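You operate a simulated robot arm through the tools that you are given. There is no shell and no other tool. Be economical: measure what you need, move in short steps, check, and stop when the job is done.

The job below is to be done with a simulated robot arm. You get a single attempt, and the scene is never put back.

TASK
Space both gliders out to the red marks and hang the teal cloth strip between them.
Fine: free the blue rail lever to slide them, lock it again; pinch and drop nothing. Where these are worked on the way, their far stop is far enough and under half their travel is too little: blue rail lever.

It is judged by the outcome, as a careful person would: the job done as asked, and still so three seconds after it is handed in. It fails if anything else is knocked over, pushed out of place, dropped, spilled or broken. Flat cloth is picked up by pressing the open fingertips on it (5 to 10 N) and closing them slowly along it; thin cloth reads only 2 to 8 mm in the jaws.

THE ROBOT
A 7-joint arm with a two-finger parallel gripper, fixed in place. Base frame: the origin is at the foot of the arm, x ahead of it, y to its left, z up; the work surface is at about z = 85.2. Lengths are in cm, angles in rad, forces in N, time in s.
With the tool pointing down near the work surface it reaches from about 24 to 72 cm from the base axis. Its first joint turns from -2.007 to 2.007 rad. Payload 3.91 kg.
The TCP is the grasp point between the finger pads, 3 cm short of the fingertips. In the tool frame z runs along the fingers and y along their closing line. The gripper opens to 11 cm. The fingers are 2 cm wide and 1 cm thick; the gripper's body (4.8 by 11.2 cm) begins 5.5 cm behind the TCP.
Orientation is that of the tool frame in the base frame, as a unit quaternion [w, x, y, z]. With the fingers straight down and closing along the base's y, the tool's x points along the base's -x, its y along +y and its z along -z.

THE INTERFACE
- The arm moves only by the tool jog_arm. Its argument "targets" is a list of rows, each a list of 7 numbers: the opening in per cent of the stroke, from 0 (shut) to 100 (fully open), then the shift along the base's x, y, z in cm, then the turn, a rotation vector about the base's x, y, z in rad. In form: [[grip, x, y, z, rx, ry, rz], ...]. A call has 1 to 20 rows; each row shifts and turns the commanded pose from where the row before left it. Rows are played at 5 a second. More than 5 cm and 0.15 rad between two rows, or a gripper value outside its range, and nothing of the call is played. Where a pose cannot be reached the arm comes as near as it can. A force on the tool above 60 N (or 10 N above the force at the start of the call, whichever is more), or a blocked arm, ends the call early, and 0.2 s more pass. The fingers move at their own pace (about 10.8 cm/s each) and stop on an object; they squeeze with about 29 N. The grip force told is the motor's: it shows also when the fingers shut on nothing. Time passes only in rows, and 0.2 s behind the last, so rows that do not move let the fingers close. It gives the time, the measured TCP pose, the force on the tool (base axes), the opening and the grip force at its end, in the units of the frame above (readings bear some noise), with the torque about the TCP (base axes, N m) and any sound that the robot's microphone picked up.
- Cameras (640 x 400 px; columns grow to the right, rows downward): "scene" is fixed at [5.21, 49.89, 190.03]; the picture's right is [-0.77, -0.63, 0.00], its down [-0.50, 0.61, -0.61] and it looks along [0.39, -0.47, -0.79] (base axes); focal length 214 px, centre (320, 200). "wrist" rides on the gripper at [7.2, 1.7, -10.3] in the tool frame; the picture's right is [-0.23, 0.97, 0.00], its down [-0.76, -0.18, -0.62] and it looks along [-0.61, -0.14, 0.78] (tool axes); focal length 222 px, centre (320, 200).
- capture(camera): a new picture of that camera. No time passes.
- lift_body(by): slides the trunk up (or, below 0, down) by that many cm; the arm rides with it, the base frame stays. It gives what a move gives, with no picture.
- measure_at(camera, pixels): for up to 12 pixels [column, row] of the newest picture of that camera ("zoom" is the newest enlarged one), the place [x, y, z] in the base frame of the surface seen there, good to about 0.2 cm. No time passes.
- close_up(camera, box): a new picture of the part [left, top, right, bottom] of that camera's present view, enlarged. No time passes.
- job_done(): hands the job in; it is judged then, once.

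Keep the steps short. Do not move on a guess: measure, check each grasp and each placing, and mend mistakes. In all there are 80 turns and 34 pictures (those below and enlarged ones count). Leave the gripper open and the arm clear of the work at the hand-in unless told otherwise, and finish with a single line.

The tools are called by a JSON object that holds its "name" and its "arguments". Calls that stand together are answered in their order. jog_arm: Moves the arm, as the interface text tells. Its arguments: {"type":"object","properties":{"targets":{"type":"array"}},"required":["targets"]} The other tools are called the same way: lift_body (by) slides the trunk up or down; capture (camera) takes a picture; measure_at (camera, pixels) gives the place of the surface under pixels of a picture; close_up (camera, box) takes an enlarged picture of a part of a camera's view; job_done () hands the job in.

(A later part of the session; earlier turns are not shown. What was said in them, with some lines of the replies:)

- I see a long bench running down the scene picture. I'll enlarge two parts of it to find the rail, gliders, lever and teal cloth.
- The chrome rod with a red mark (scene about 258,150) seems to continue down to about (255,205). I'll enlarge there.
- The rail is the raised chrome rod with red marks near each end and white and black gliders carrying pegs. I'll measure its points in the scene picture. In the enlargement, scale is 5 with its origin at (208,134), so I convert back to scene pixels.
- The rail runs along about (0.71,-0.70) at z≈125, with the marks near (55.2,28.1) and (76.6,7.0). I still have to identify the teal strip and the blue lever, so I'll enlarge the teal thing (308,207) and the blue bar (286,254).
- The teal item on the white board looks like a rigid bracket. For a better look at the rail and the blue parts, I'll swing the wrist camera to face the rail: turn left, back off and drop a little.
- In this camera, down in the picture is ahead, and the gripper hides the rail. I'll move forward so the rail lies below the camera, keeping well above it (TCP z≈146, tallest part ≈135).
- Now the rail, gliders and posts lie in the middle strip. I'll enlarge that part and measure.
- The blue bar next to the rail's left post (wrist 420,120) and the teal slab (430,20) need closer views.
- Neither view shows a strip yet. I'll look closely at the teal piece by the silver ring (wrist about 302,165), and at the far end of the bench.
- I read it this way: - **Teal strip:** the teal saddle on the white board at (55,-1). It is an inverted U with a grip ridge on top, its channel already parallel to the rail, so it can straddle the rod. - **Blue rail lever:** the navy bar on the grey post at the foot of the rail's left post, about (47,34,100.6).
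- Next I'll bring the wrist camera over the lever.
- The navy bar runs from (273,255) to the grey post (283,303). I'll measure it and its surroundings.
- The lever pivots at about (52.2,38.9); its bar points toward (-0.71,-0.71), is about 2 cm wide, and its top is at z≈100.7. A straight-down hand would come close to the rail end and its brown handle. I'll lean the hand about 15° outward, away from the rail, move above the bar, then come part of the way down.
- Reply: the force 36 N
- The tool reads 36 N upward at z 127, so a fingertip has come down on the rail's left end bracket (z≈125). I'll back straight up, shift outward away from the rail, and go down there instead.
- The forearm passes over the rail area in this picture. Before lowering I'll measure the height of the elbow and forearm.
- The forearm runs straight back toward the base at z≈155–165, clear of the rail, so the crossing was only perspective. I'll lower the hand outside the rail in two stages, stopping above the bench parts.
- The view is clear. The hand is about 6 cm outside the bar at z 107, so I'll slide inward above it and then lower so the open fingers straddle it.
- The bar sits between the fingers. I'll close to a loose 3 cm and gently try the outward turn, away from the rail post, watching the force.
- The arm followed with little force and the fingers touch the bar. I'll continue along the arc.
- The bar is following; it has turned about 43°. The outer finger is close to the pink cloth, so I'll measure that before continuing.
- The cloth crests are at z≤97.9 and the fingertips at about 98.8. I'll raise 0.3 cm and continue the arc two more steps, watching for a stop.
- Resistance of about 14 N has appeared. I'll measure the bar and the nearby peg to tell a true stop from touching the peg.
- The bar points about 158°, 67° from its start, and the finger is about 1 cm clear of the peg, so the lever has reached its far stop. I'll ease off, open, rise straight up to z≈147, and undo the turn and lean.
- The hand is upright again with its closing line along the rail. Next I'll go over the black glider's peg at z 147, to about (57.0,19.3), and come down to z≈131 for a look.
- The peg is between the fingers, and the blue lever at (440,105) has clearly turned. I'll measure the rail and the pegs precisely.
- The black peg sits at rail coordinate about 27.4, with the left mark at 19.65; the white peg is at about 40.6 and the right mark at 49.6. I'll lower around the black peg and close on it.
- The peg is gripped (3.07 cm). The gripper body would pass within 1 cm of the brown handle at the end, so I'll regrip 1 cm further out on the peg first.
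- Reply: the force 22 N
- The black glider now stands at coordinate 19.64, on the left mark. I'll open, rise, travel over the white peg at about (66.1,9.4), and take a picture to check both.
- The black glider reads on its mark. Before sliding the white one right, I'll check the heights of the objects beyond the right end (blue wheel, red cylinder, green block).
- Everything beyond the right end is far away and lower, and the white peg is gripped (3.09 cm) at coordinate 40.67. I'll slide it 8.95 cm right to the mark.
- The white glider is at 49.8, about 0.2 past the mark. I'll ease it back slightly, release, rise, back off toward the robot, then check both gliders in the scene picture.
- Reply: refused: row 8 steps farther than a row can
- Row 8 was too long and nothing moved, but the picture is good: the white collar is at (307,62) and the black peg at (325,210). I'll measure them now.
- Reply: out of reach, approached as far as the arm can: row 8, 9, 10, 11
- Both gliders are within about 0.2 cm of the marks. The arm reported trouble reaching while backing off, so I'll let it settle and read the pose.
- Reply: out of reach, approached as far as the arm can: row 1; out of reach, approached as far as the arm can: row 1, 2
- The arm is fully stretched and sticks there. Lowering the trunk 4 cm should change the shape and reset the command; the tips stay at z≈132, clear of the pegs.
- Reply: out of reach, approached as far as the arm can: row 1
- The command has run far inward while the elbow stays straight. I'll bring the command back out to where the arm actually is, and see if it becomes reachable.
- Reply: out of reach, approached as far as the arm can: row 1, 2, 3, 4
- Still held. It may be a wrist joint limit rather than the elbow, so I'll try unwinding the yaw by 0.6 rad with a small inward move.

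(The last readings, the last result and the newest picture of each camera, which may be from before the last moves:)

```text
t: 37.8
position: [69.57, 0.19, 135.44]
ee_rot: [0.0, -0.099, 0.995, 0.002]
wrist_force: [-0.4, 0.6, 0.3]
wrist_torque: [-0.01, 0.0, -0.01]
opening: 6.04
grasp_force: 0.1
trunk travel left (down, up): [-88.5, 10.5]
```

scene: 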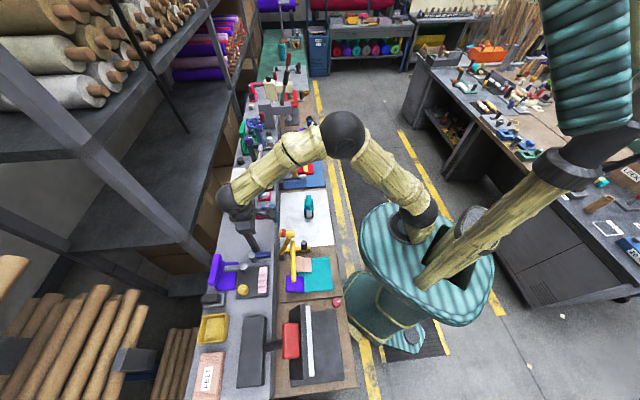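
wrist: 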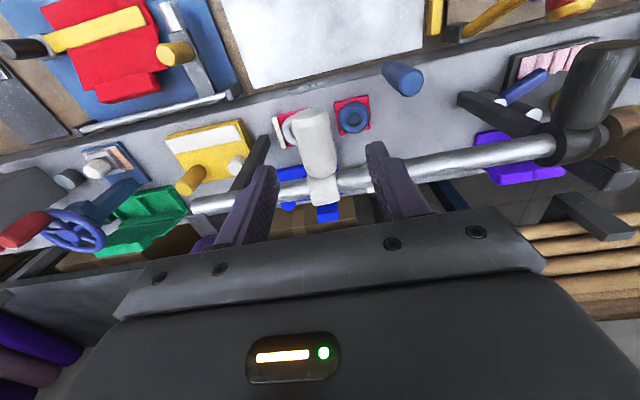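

Turning the yaw freed it; it was a wrist limit. For the strip, the fingers must close across its ridge, so yaw -0.785, which is well inside the range. I'll go above the ridge, about (55.3,-1.6), at z≈113.

{"name": "jog_arm", "arguments": {"targets": [[55, -2, -0.3, 0, 0, 0, -0.1405], [55, -2, -0.3, 0, 0, 0, -0.1405], [55, -2, -0.3, -1, 0, 0, -0.1405], [55, -2, -0.3, -3, 0, 0, -0.1405], [55, -2, -0.2, -3.5, 0, 0, -0.1405], [55, -2.2, -0.2, -3.5, 0, 0, -0.1405], [55, -2.1, -0.2, -3.5, 0, 0, -0.1405], [55, 0, 0, -4, 0, 0, 0], [55, 0, 0, -4, 0, 0, 0], [55, 0, 0, 0, 0, 0, 0]]}}

{"name": "capture", "arguments": {"camera": "wrist"}}

```text
t: 40.0
position: [55.12, -1.54, 112.91]
ee_rot: [0.001, 0.382, 0.924, 0.001]
wrist_force: [-0.2, -1.4, 0.0]
wrist_torque: [-0.01, -0.04, 0.0]
opening: 6.05
grasp_force: 0.2
trunk travel left (down, up): [-88.5, 10.5]
```

```text
3 pictures are left
```

wrist: 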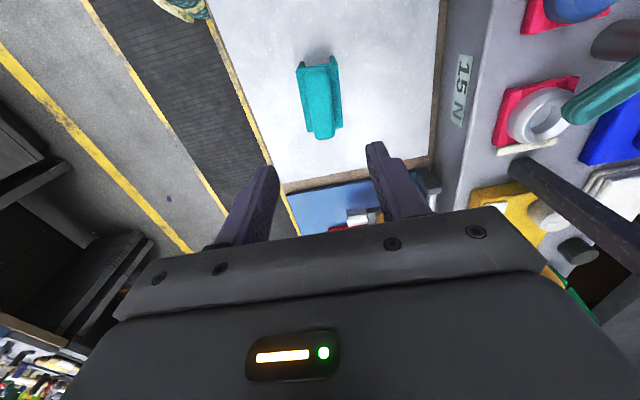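

The teal saddle is clear at (320,100). I'll measure its ridge and plate.

{"name": "measure_at", "arguments": {"camera": "wrist", "pixels": [[315, 72], [318, 90], [321, 110], [324, 132], [306, 95], [332, 95], [311, 115], [335, 115], [301, 90], [338, 90], [309, 128], [339, 124]]}}

{"name": "close_up", "arguments": {"camera": "wrist", "box": [280, 45, 360, 145]}}

{"name": "measure_at", "arguments": {"camera": "zoom", "pixels": [[300, 100], [320, 200], [330, 300], [280, 200], [360, 200], [290, 300], [370, 300], [240, 200], [390, 200], [255, 270], [400, 280], [310, 60]]}}

```text
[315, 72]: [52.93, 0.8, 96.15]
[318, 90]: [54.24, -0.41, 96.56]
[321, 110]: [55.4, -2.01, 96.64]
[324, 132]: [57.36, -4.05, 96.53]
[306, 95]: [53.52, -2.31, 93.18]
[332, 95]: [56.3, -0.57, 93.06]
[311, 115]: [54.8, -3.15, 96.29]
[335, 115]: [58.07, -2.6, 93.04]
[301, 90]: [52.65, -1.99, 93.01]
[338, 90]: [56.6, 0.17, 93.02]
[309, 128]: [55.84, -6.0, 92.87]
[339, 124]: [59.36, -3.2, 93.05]
```

```text
4.00 times, centred on (320, 95) of wrist
```

zoom: 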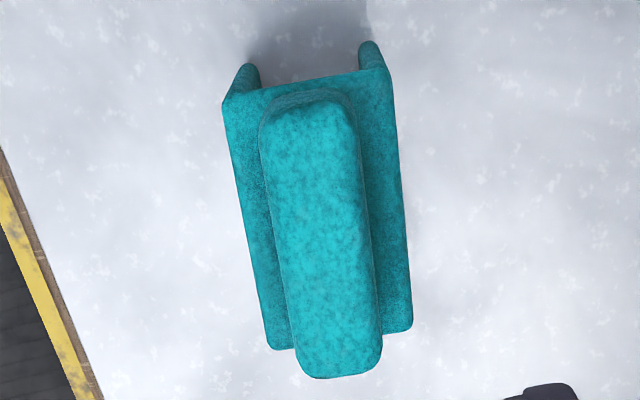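

```text
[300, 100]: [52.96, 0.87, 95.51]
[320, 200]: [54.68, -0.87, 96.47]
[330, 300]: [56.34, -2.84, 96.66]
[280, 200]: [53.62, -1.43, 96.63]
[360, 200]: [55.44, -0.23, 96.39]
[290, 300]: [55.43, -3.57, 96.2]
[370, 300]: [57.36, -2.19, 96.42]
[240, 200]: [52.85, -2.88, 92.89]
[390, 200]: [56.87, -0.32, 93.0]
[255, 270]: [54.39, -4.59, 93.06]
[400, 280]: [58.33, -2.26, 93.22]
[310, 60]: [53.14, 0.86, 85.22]
```

The ridge centre is at (55.3,-1.75), its top at z 96.5 and the plate at 93.0; it is 2.2 cm wide and turned about 3° from the rail. I'll match its angle, lower so the tips stop just above the plate, and close slowly.

{"name": "jog_arm", "arguments": {"targets": [[50, 0.15, -0.17, -4, 0, 0, -0.05], [50, 0, 0, -4, 0, 0, 0], [50, 0, 0, -4, 0, 0, 0], [50, 0, 0, -2.2, 0, 0, 0], [50, 0, 0, -2.0, 0, 0, 0], [40, 0, 0, 0, 0, 0, 0], [30, 0, 0, 0, 0, 0, 0], [22, 0, 0, 0, 0, 0, 0], [15, 0, 0, 0, 0, 0, 0], [15, 0, 0, 0, 0, 0, 0]]}}

```text
t: 42.2
position: [55.31, -1.73, 96.68]
ee_rot: [0.0, 0.405, 0.914, 0.0]
wrist_force: [0.0, 0.1, -0.9]
wrist_torque: [0.01, 0.03, -0.02]
opening: 2.73
grasp_force: 28.8
trunk travel left (down, up): [-88.5, 10.5]
```

It closed on 2.73 cm with 28.8 N. I'll lift 3 cm and read.

{"name": "jog_arm", "arguments": {"targets": [[15, 0, 0, 1, 0, 0, 0], [15, 0, 0, 2, 0, 0, 0], [15, 0, 0, 0, 0, 0, 0]]}}

```text
t: 43.0
position: [55.28, -1.63, 99.63]
ee_rot: [-0.002, 0.406, 0.914, 0.001]
wrist_force: [-0.9, 0.0, -0.9]
wrist_torque: [-0.03, -0.01, -0.03]
opening: 2.73
grasp_force: 29.1
trunk travel left (down, up): [-88.5, 10.5]
```

The strip came up cleanly and the grip is steady. I'll raise the trunk 10 cm for reach, lift so the strip's legs clear the rail (z≈142), line up the angle, and move over the rail at about (63.2,20.1), between the gliders.

{"name": "lift_body", "arguments": {"by": 10}}

{"name": "jog_arm", "arguments": {"targets": [[15, 0, 0, 4, 0, 0, 0.056], [15, 0, 0, 4, 0, 0, 0], [15, 0, 0, 4, 0, 0, 0], [15, 0, 0, 4, 0, 0, 0], [15, 0, 0, 4, 0, 0, 0], [15, 0, 0, 4, 0, 0, 0], [15, 0, 0, 4, 0, 0, 0], [15, 0, 0, 4.5, 0, 0, 0], [15, 1, 2.5, 0, 0, 0, 0], [15, 1, 3, 0, 0, 0, 0], [15, 1, 3, 0, 0, 0, 0], [15, 0, 0, 0, 0, 0, 0]]}}

```text
t: 44.4
position: [55.41, -1.67, 109.56]
ee_rot: [-0.001, 0.405, 0.914, 0.0]
wrist_force: [-0.4, 0.2, -1.3]
wrist_torque: [-0.01, 0.0, 0.0]
opening: 2.76
grasp_force: 29.2
trunk travel left (down, up): [-98.5, 0.5]
```

```text
t: 47.0
position: [58.37, 6.77, 141.99]
ee_rot: [-0.001, 0.38, 0.925, 0.001]
wrist_force: [-0.3, -0.6, -0.7]
wrist_torque: [0.03, -0.02, -0.01]
opening: 2.75
grasp_force: 29.0
trunk travel left (down, up): [-98.5, 0.5]
```

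{"name": "jog_arm", "arguments": {"targets": [[15, 1.21, 3.34, 0, 0, 0, 0], [15, 1.21, 3.34, 0, 0, 0, 0], [15, 1.21, 3.33, 0, 0, 0, 0], [15, 1.21, 3.33, 0, 0, 0, 0], [15, 0, 0, 0, 0, 0, 0], [15, 0, 0, 0, 0, 0, 0]]}}

{"name": "capture", "arguments": {"camera": "wrist"}}

```text
t: 48.4
position: [63.16, 20.34, 142.05]
ee_rot: [0.0, 0.38, 0.925, 0.0]
wrist_force: [0.8, -0.2, 0.2]
wrist_torque: [-0.04, 0.0, -0.02]
opening: 2.75
grasp_force: 29.2
trunk travel left (down, up): [-98.5, 0.5]
```

```text
1 pictures are left
```

wrist: 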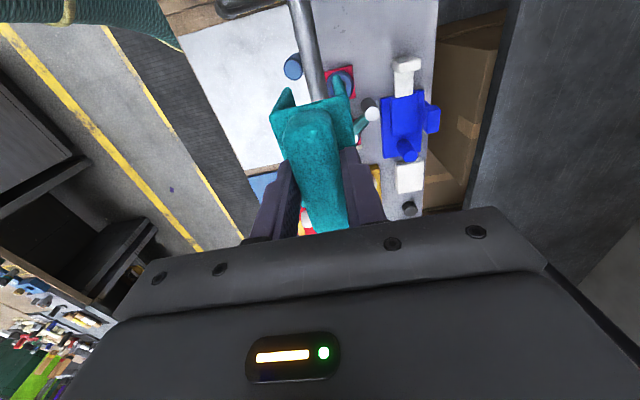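

The rod (310,60) appears between the strip's two legs (285,97) and (340,95). I'll measure both precisely in this picture, since measuring costs no pictures.

{"name": "measure_at", "arguments": {"camera": "wrist", "pixels": [[306, 40], [311, 60], [317, 80], [304, 60], [318, 60], [310, 80], [324, 85], [299, 20], [286, 96], [282, 105], [341, 92], [345, 103]]}}

{"name": "measure_at", "arguments": {"camera": "wrist", "pixels": [[295, 110], [345, 115], [280, 120], [352, 118], [310, 125], [296, 135], [335, 130], [316, 165], [284, 150], [350, 140], [297, 5], [308, 50]]}}

```text
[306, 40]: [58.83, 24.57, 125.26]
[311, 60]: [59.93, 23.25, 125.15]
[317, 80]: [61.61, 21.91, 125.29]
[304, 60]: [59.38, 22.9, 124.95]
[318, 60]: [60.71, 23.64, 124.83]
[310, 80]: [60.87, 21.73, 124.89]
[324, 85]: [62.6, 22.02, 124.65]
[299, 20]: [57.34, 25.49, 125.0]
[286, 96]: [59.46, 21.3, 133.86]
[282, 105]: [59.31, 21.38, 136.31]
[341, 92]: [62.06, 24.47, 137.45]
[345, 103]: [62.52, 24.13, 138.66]
```

```text
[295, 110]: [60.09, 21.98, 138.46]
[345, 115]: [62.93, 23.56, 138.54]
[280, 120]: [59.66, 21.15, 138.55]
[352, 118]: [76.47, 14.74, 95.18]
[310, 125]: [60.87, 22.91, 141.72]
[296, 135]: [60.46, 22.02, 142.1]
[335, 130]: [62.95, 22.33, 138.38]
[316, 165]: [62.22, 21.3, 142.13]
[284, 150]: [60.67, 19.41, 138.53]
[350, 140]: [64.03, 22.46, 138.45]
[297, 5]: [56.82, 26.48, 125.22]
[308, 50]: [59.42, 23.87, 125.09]
```

The rod's perpendicular coordinate is 58.71 and the strip's middle about 58.9, so I shift 0.15 cm toward the robot. Then I lower slowly, watching the force as the legs pass the rod.

{"name": "jog_arm", "arguments": {"targets": [[15, -0.1, -0.11, 0, 0, 0, 0], [15, 0, 0, -2, 0, 0, 0], [15, 0, 0, -2, 0, 0, 0], [15, 0, 0, -1, 0, 0, 0], [15, 0, 0, -1, 0, 0, 0], [15, 0, 0, -1, 0, 0, 0], [15, 0, 0, -1, 0, 0, 0], [15, 0, 0, 0, 0, 0, 0]]}}

```text
t: 50.2
position: [63.02, 19.97, 134.1]
ee_rot: [0.0, 0.38, 0.925, 0.001]
wrist_force: [0.7, 0.0, -0.9]
wrist_torque: [0.0, 0.0, 0.01]
opening: 2.75
grasp_force: 28.6
trunk travel left (down, up): [-98.5, 0.5]
```

No side force, and the legs already straddle the rod. I'll continue down gently to the seat.

{"name": "jog_arm", "arguments": {"targets": [[15, 0, 0, -1.2, 0, 0, 0], [15, 0, 0, -1.2, 0, 0, 0], [15, 0, 0, -1, 0, 0, 0], [15, 0, 0, -0.4, 0, 0, 0], [15, 0, 0, -0.3, 0, 0, 0], [15, 0, 0, 0, 0, 0, 0]]}}

```text
t: 51.6
position: [62.93, 20.09, 129.88]
ee_rot: [-0.001, 0.38, 0.925, 0.0]
wrist_force: [0.6, 0.3, -1.1]
wrist_torque: [0.01, -0.02, -0.02]
opening: 2.73
grasp_force: 28.4
trunk travel left (down, up): [-98.5, 0.5]
```

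{"name": "jog_arm", "arguments": {"targets": [[15, 0, 0, -0.2, 0, 0, 0], [15, 0, 0, -0.2, 0, 0, 0], [15, 0, 0, 0, 0, 0, 0]]}}

```text
t: 52.4
position: [63.15, 20.06, 129.65]
ee_rot: [0.0, 0.38, 0.925, 0.001]
wrist_force: [-0.3, 0.2, -0.2]
wrist_torque: [0.01, -0.02, -0.01]
opening: 2.76
grasp_force: 29.1
trunk travel left (down, up): [-98.5, 0.5]
```

Force is just beginning to change. I'll go down in small steps of 0.15 until the upward force shows contact.

{"name": "jog_arm", "arguments": {"targets": [[15, 0, 0, -0.15, 0, 0, 0], [15, 0, 0, -0.15, 0, 0, 0], [15, 0, 0, 0, 0, 0, 0]]}}

```text
t: 53.2
position: [63.05, 20.01, 129.44]
ee_rot: [0.001, 0.378, 0.926, 0.002]
wrist_force: [0.8, 1.6, 9.0]
wrist_torque: [0.18, 0.02, 0.05]
opening: 2.78
grasp_force: 29.0
trunk travel left (down, up): [-98.5, 0.5]
```

Contact at z 129.44 with 9 N: the plate sits on the rod. I'll ease up 0.1, open, and rise straight off.

{"name": "jog_arm", "arguments": {"targets": [[15, 0, 0, 0.1, 0, 0, 0], [22, 0, 0, 0, 0, 0, 0], [27, 0, 0, 0, 0, 0, 0], [33, 0, 0, 0, 0, 0, 0], [45, 0, 0, 0, 0, 0, 0], [45, 0, 0, 0, 0, 0, 0], [45, 0, 0, 1.5, 0, 0, 0], [45, 0, 0, 3, 0, 0, 0], [45, 0, 0, 4, 0, 0, 0], [45, 0, 0, 4, 0, 0, 0], [45, 0, 0, 4, 0, 0, 0], [45, 0, 0, 0, 0, 0, 0]]}}

{"name": "measure_at", "arguments": {"camera": "scene", "pixels": [[264, 172], [260, 178], [268, 176], [256, 184]]}}

```text
t: 55.8
position: [63.09, 20.0, 145.93]
ee_rot: [0.0, 0.378, 0.926, 0.001]
wrist_force: [-0.2, 0.1, 0.5]
wrist_torque: [0.0, -0.01, 0.01]
opening: 4.93
grasp_force: 0.2
trunk travel left (down, up): [-98.5, 0.5]
```

```text
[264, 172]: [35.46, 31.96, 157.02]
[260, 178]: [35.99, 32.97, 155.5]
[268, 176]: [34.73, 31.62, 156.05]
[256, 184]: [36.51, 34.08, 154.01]
```

The strip is released and the hand is clear. Next I relock the lever: I'll go over its turned bar at z 147, with the same hand angle I left it at (yaw -0.40, 15° lean), then lower the trunk back 6 cm.

{"name": "jog_arm", "arguments": {"targets": [[45, -2.75, 3.6, 0.2, 0, 0, 0.125], [45, -2.75, 3.6, 0.2, 0, 0, 0.125], [45, -2.75, 3.6, 0.2, 0, 0, 0.126], [45, -2.75, 3.6, 0.2, 0, 0, 0], [45, -2.75, 3.6, 0.2, 0, 0, 0], [45, -2.8, 3.5, 0, 0, 0, 0], [45, 0, 0, 0, -0.12, 0.053, 0], [45, 0, 0, 0, -0.12, 0.0525, 0], [45, 0, 0, 0, 0, 0, 0]]}}

{"name": "lift_body", "arguments": {"by": -6}}

```text
t: 57.8
position: [46.61, 41.38, 147.0]
ee_rot: [-0.028, 0.198, 0.971, -0.127]
wrist_force: [-0.1, -0.5, -0.3]
wrist_torque: [0.03, 0.0, -0.01]
opening: 4.94
grasp_force: 0.1
trunk travel left (down, up): [-98.5, 0.5]
```

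```text
t: 58.8
position: [46.66, 41.6, 140.97]
ee_rot: [-0.027, 0.198, 0.971, -0.128]
wrist_force: [0.7, 0.8, -0.3]
wrist_torque: [-0.01, 0.02, 0.0]
opening: 4.94
grasp_force: 0.1
trunk travel left (down, up): [-92.5, 6.5]
```

The pose matches the one I left. I'll lower to z≈106 above the bar.

{"name": "jog_arm", "arguments": {"targets": [[45, -0.1, -0.1, -4.4, 0, 0, 0], [45, 0, 0, -4.4, 0, 0, 0], [45, 0, 0, -4.4, 0, 0, 0], [45, 0, 0, -4.4, 0, 0, 0], [45, 0, 0, -4.4, 0, 0, 0], [45, 0, 0, -4.4, 0, 0, 0], [45, 0, 0, -4.4, 0, 0, 0], [45, 0, 0, -4.2, 0, 0, 0], [45, 0, 0, 0, 0, 0, 0]]}}

```text
t: 60.8
position: [46.52, 41.33, 105.87]
ee_rot: [-0.028, 0.198, 0.972, -0.127]
wrist_force: [0.0, -0.3, 0.3]
wrist_torque: [0.02, 0.03, 0.06]
opening: 4.96
grasp_force: 0.1
trunk travel left (down, up): [-92.5, 6.5]
```

{"name": "jog_arm", "arguments": {"targets": [[45, 0, 0, -1.5, 0, 0, 0], [45, 0, 0, -1.4, 0, 0, 0], [45, 0, 0, -1, 0, 0, 0], [32, 0, 0, 0, 0, 0, 0], [32, 0, 0, 0, 0, 0, 0]]}}

```text
t: 62.0
position: [46.34, 41.35, 102.03]
ee_rot: [-0.028, 0.198, 0.971, -0.128]
wrist_force: [-0.1, 0.6, -0.7]
wrist_torque: [-0.02, 0.02, 0.02]
opening: 3.52
grasp_force: 0.0
trunk travel left (down, up): [-92.5, 6.5]
```

The bar is straddled with no contact force. I'll sweep it back along the same arc, the first half now.

{"name": "jog_arm", "arguments": {"targets": [[32, -0.2, -0.5, 0, 0, 0, 0.1], [32, -0.27, -0.91, 0, 0, 0, 0.15], [32, -0.14, -0.94, 0, 0, 0, 0.15], [32, 0.01, -0.95, 0, 0, 0, 0.15], [32, 0, 0, 0, 0, 0, 0]]}}

```text
t: 63.2
position: [45.87, 38.24, 102.01]
ee_rot: [0.007, -0.074, 0.989, -0.131]
wrist_force: [0.2, 1.6, 0.6]
wrist_torque: [0.06, 0.0, 0.0]
opening: 3.62
grasp_force: 1.3
trunk travel left (down, up): [-92.5, 6.5]
```

{"name": "jog_arm", "arguments": {"targets": [[32, 0.17, -0.81, 0, 0, 0, 0.12], [32, 0.29, -0.9, 0, 0, 0, 0.15], [32, 0.42, -0.85, 0, 0, 0, 0.15], [32, 0.55, -0.78, 0, 0, 0, 0.15], [32, 0, 0, 0, 0, 0, 0]]}}

```text
t: 64.4
position: [47.3, 34.83, 101.88]
ee_rot: [0.044, -0.349, 0.928, -0.123]
wrist_force: [-1.1, 1.9, -1.5]
wrist_torque: [0.03, 0.05, 0.01]
opening: 3.68
grasp_force: 2.2
trunk travel left (down, up): [-92.5, 6.5]
```

Light drag still, so it isn't at the stop yet. I'll continue in short steps until the stop pushes back.

{"name": "jog_arm", "arguments": {"targets": [[32, 0.33, -0.35, 0, 0, 0, 0.07], [32, 0.35, -0.34, 0, 0, 0, 0.07], [32, 0, 0, 0, 0, 0, 0]]}}

```text
t: 65.2
position: [47.7, 34.32, 102.12]
ee_rot: [0.054, -0.414, 0.901, -0.118]
wrist_force: [-10.1, 12.6, 2.5]
wrist_torque: [0.47, 0.33, -0.22]
opening: 4.22
grasp_force: 7.5
trunk travel left (down, up): [-92.5, 6.5]
```

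The stop pushes back with 16 N, with the bar at about its starting direction. I'll ease off, open, rise 5 cm, slide outward from under the rail bracket, then rise all the way and retreat toward the robot.

{"name": "jog_arm", "arguments": {"targets": [[45, -0.3, 0.3, 0, 0, 0, 0], [45, 0, 0, 0, 0, 0, 0], [45, 0, 0, 2.5, 0, 0, 0], [45, 0, 0, 2.5, 0, 0, 0], [45, -2.2, 2.1, 0, 0, 0, 0], [45, -2.2, 2.1, 0, 0, 0, 0], [45, 0, 0, 4.5, 0, 0, 0], [45, 0, 0, 4.5, 0, 0, 0], [45, 0, 0, 4.5, 0, 0, 0], [45, 0, 0, 4.5, 0, 0, 0], [45, 0, 0, 4.5, 0, 0, 0], [45, 0, 0, 4.5, 0, 0, 0], [45, 0, 0, 4.5, 0, 0, 0], [45, 0, 0, 4.5, 0, 0, 0], [45, 0, 0, 3, 0, 0, 0], [45, 0, 0, 0, 0, 0, 0]]}}

```text
t: 68.6
position: [43.41, 38.61, 146.24]
ee_rot: [0.053, -0.412, 0.902, -0.119]
wrist_force: [0.3, 0.3, 0.1]
wrist_torque: [0.01, -0.01, 0.03]
opening: 4.93
grasp_force: 0.0
trunk travel left (down, up): [-92.5, 6.5]
```

{"name": "jog_arm", "arguments": {"targets": [[60, -0.3, -3.5, 0.8, 0.0925, 0.0925, 0], [60, -0.3, -3.5, 0.8, 0.0925, 0.0925, 0], [80, -0.3, -4, 0.8, 0, 0, -0.1], [100, -0.3, -4, 0.8, 0, 0, -0.1], [100, -0.3, -4, 0.8, 0, 0, -0.1], [100, -0.3, -4, 0.8, 0, 0, -0.1], [100, -0.3, -4, 0.8, 0, 0, -0.1], [100, -0.3, -4, 0.8, 0, 0, -0.1], [100, -0.3, -4, 0.8, 0, 0, -0.1], [100, -0.3, -4, 0.8, 0, 0, -0.1], [100, 0, 0, 0, 0, 0, 0]]}}

{"name": "close_up", "arguments": {"camera": "scene", "box": [200, 140, 328, 270]}}

```text
t: 71.0
position: [40.26, -0.33, 154.18]
ee_rot: [0.007, -0.027, 1.0, 0.0]
wrist_force: [1.0, 0.4, -1.0]
wrist_torque: [-0.01, 0.0, 0.01]
opening: 10.98
grasp_force: 0.1
trunk travel left (down, up): [-92.5, 6.5]
```

```text
3.08 times, centred on (264, 205) of scene
```

zoom: 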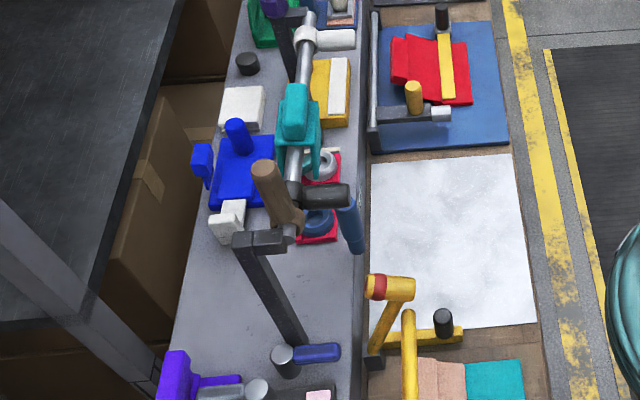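

The strip straddles the rod between the gliders and the lever is back. I'll measure to confirm.

{"name": "measure_at", "arguments": {"camera": "zoom", "pixels": [[307, 38], [335, 40], [330, 195], [345, 195], [294, 110], [294, 128], [285, 352], [305, 352], [322, 352], [336, 352], [299, 90], [302, 70]]}}

```text
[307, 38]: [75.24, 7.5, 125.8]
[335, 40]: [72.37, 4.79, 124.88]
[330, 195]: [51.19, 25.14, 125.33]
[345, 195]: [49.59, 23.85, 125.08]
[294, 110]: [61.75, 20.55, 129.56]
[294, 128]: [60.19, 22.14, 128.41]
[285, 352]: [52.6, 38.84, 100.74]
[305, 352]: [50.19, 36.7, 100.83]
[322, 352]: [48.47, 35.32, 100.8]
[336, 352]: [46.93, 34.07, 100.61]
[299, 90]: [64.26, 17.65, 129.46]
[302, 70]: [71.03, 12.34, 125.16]
```

Everything checks out: the lever is back at its starting direction (about 223°), both gliders stand at the red marks, and the strip's ridge top is at z 129.5, seated on the rod. The gripper is open and clear, so I'm handing in.

{"name": "job_done", "arguments": {}}

```text
The job is handed in.
```

The job is handed in: both gliders are at the red marks, the teal strip hangs on the rail between them, and the blue lever is locked again.
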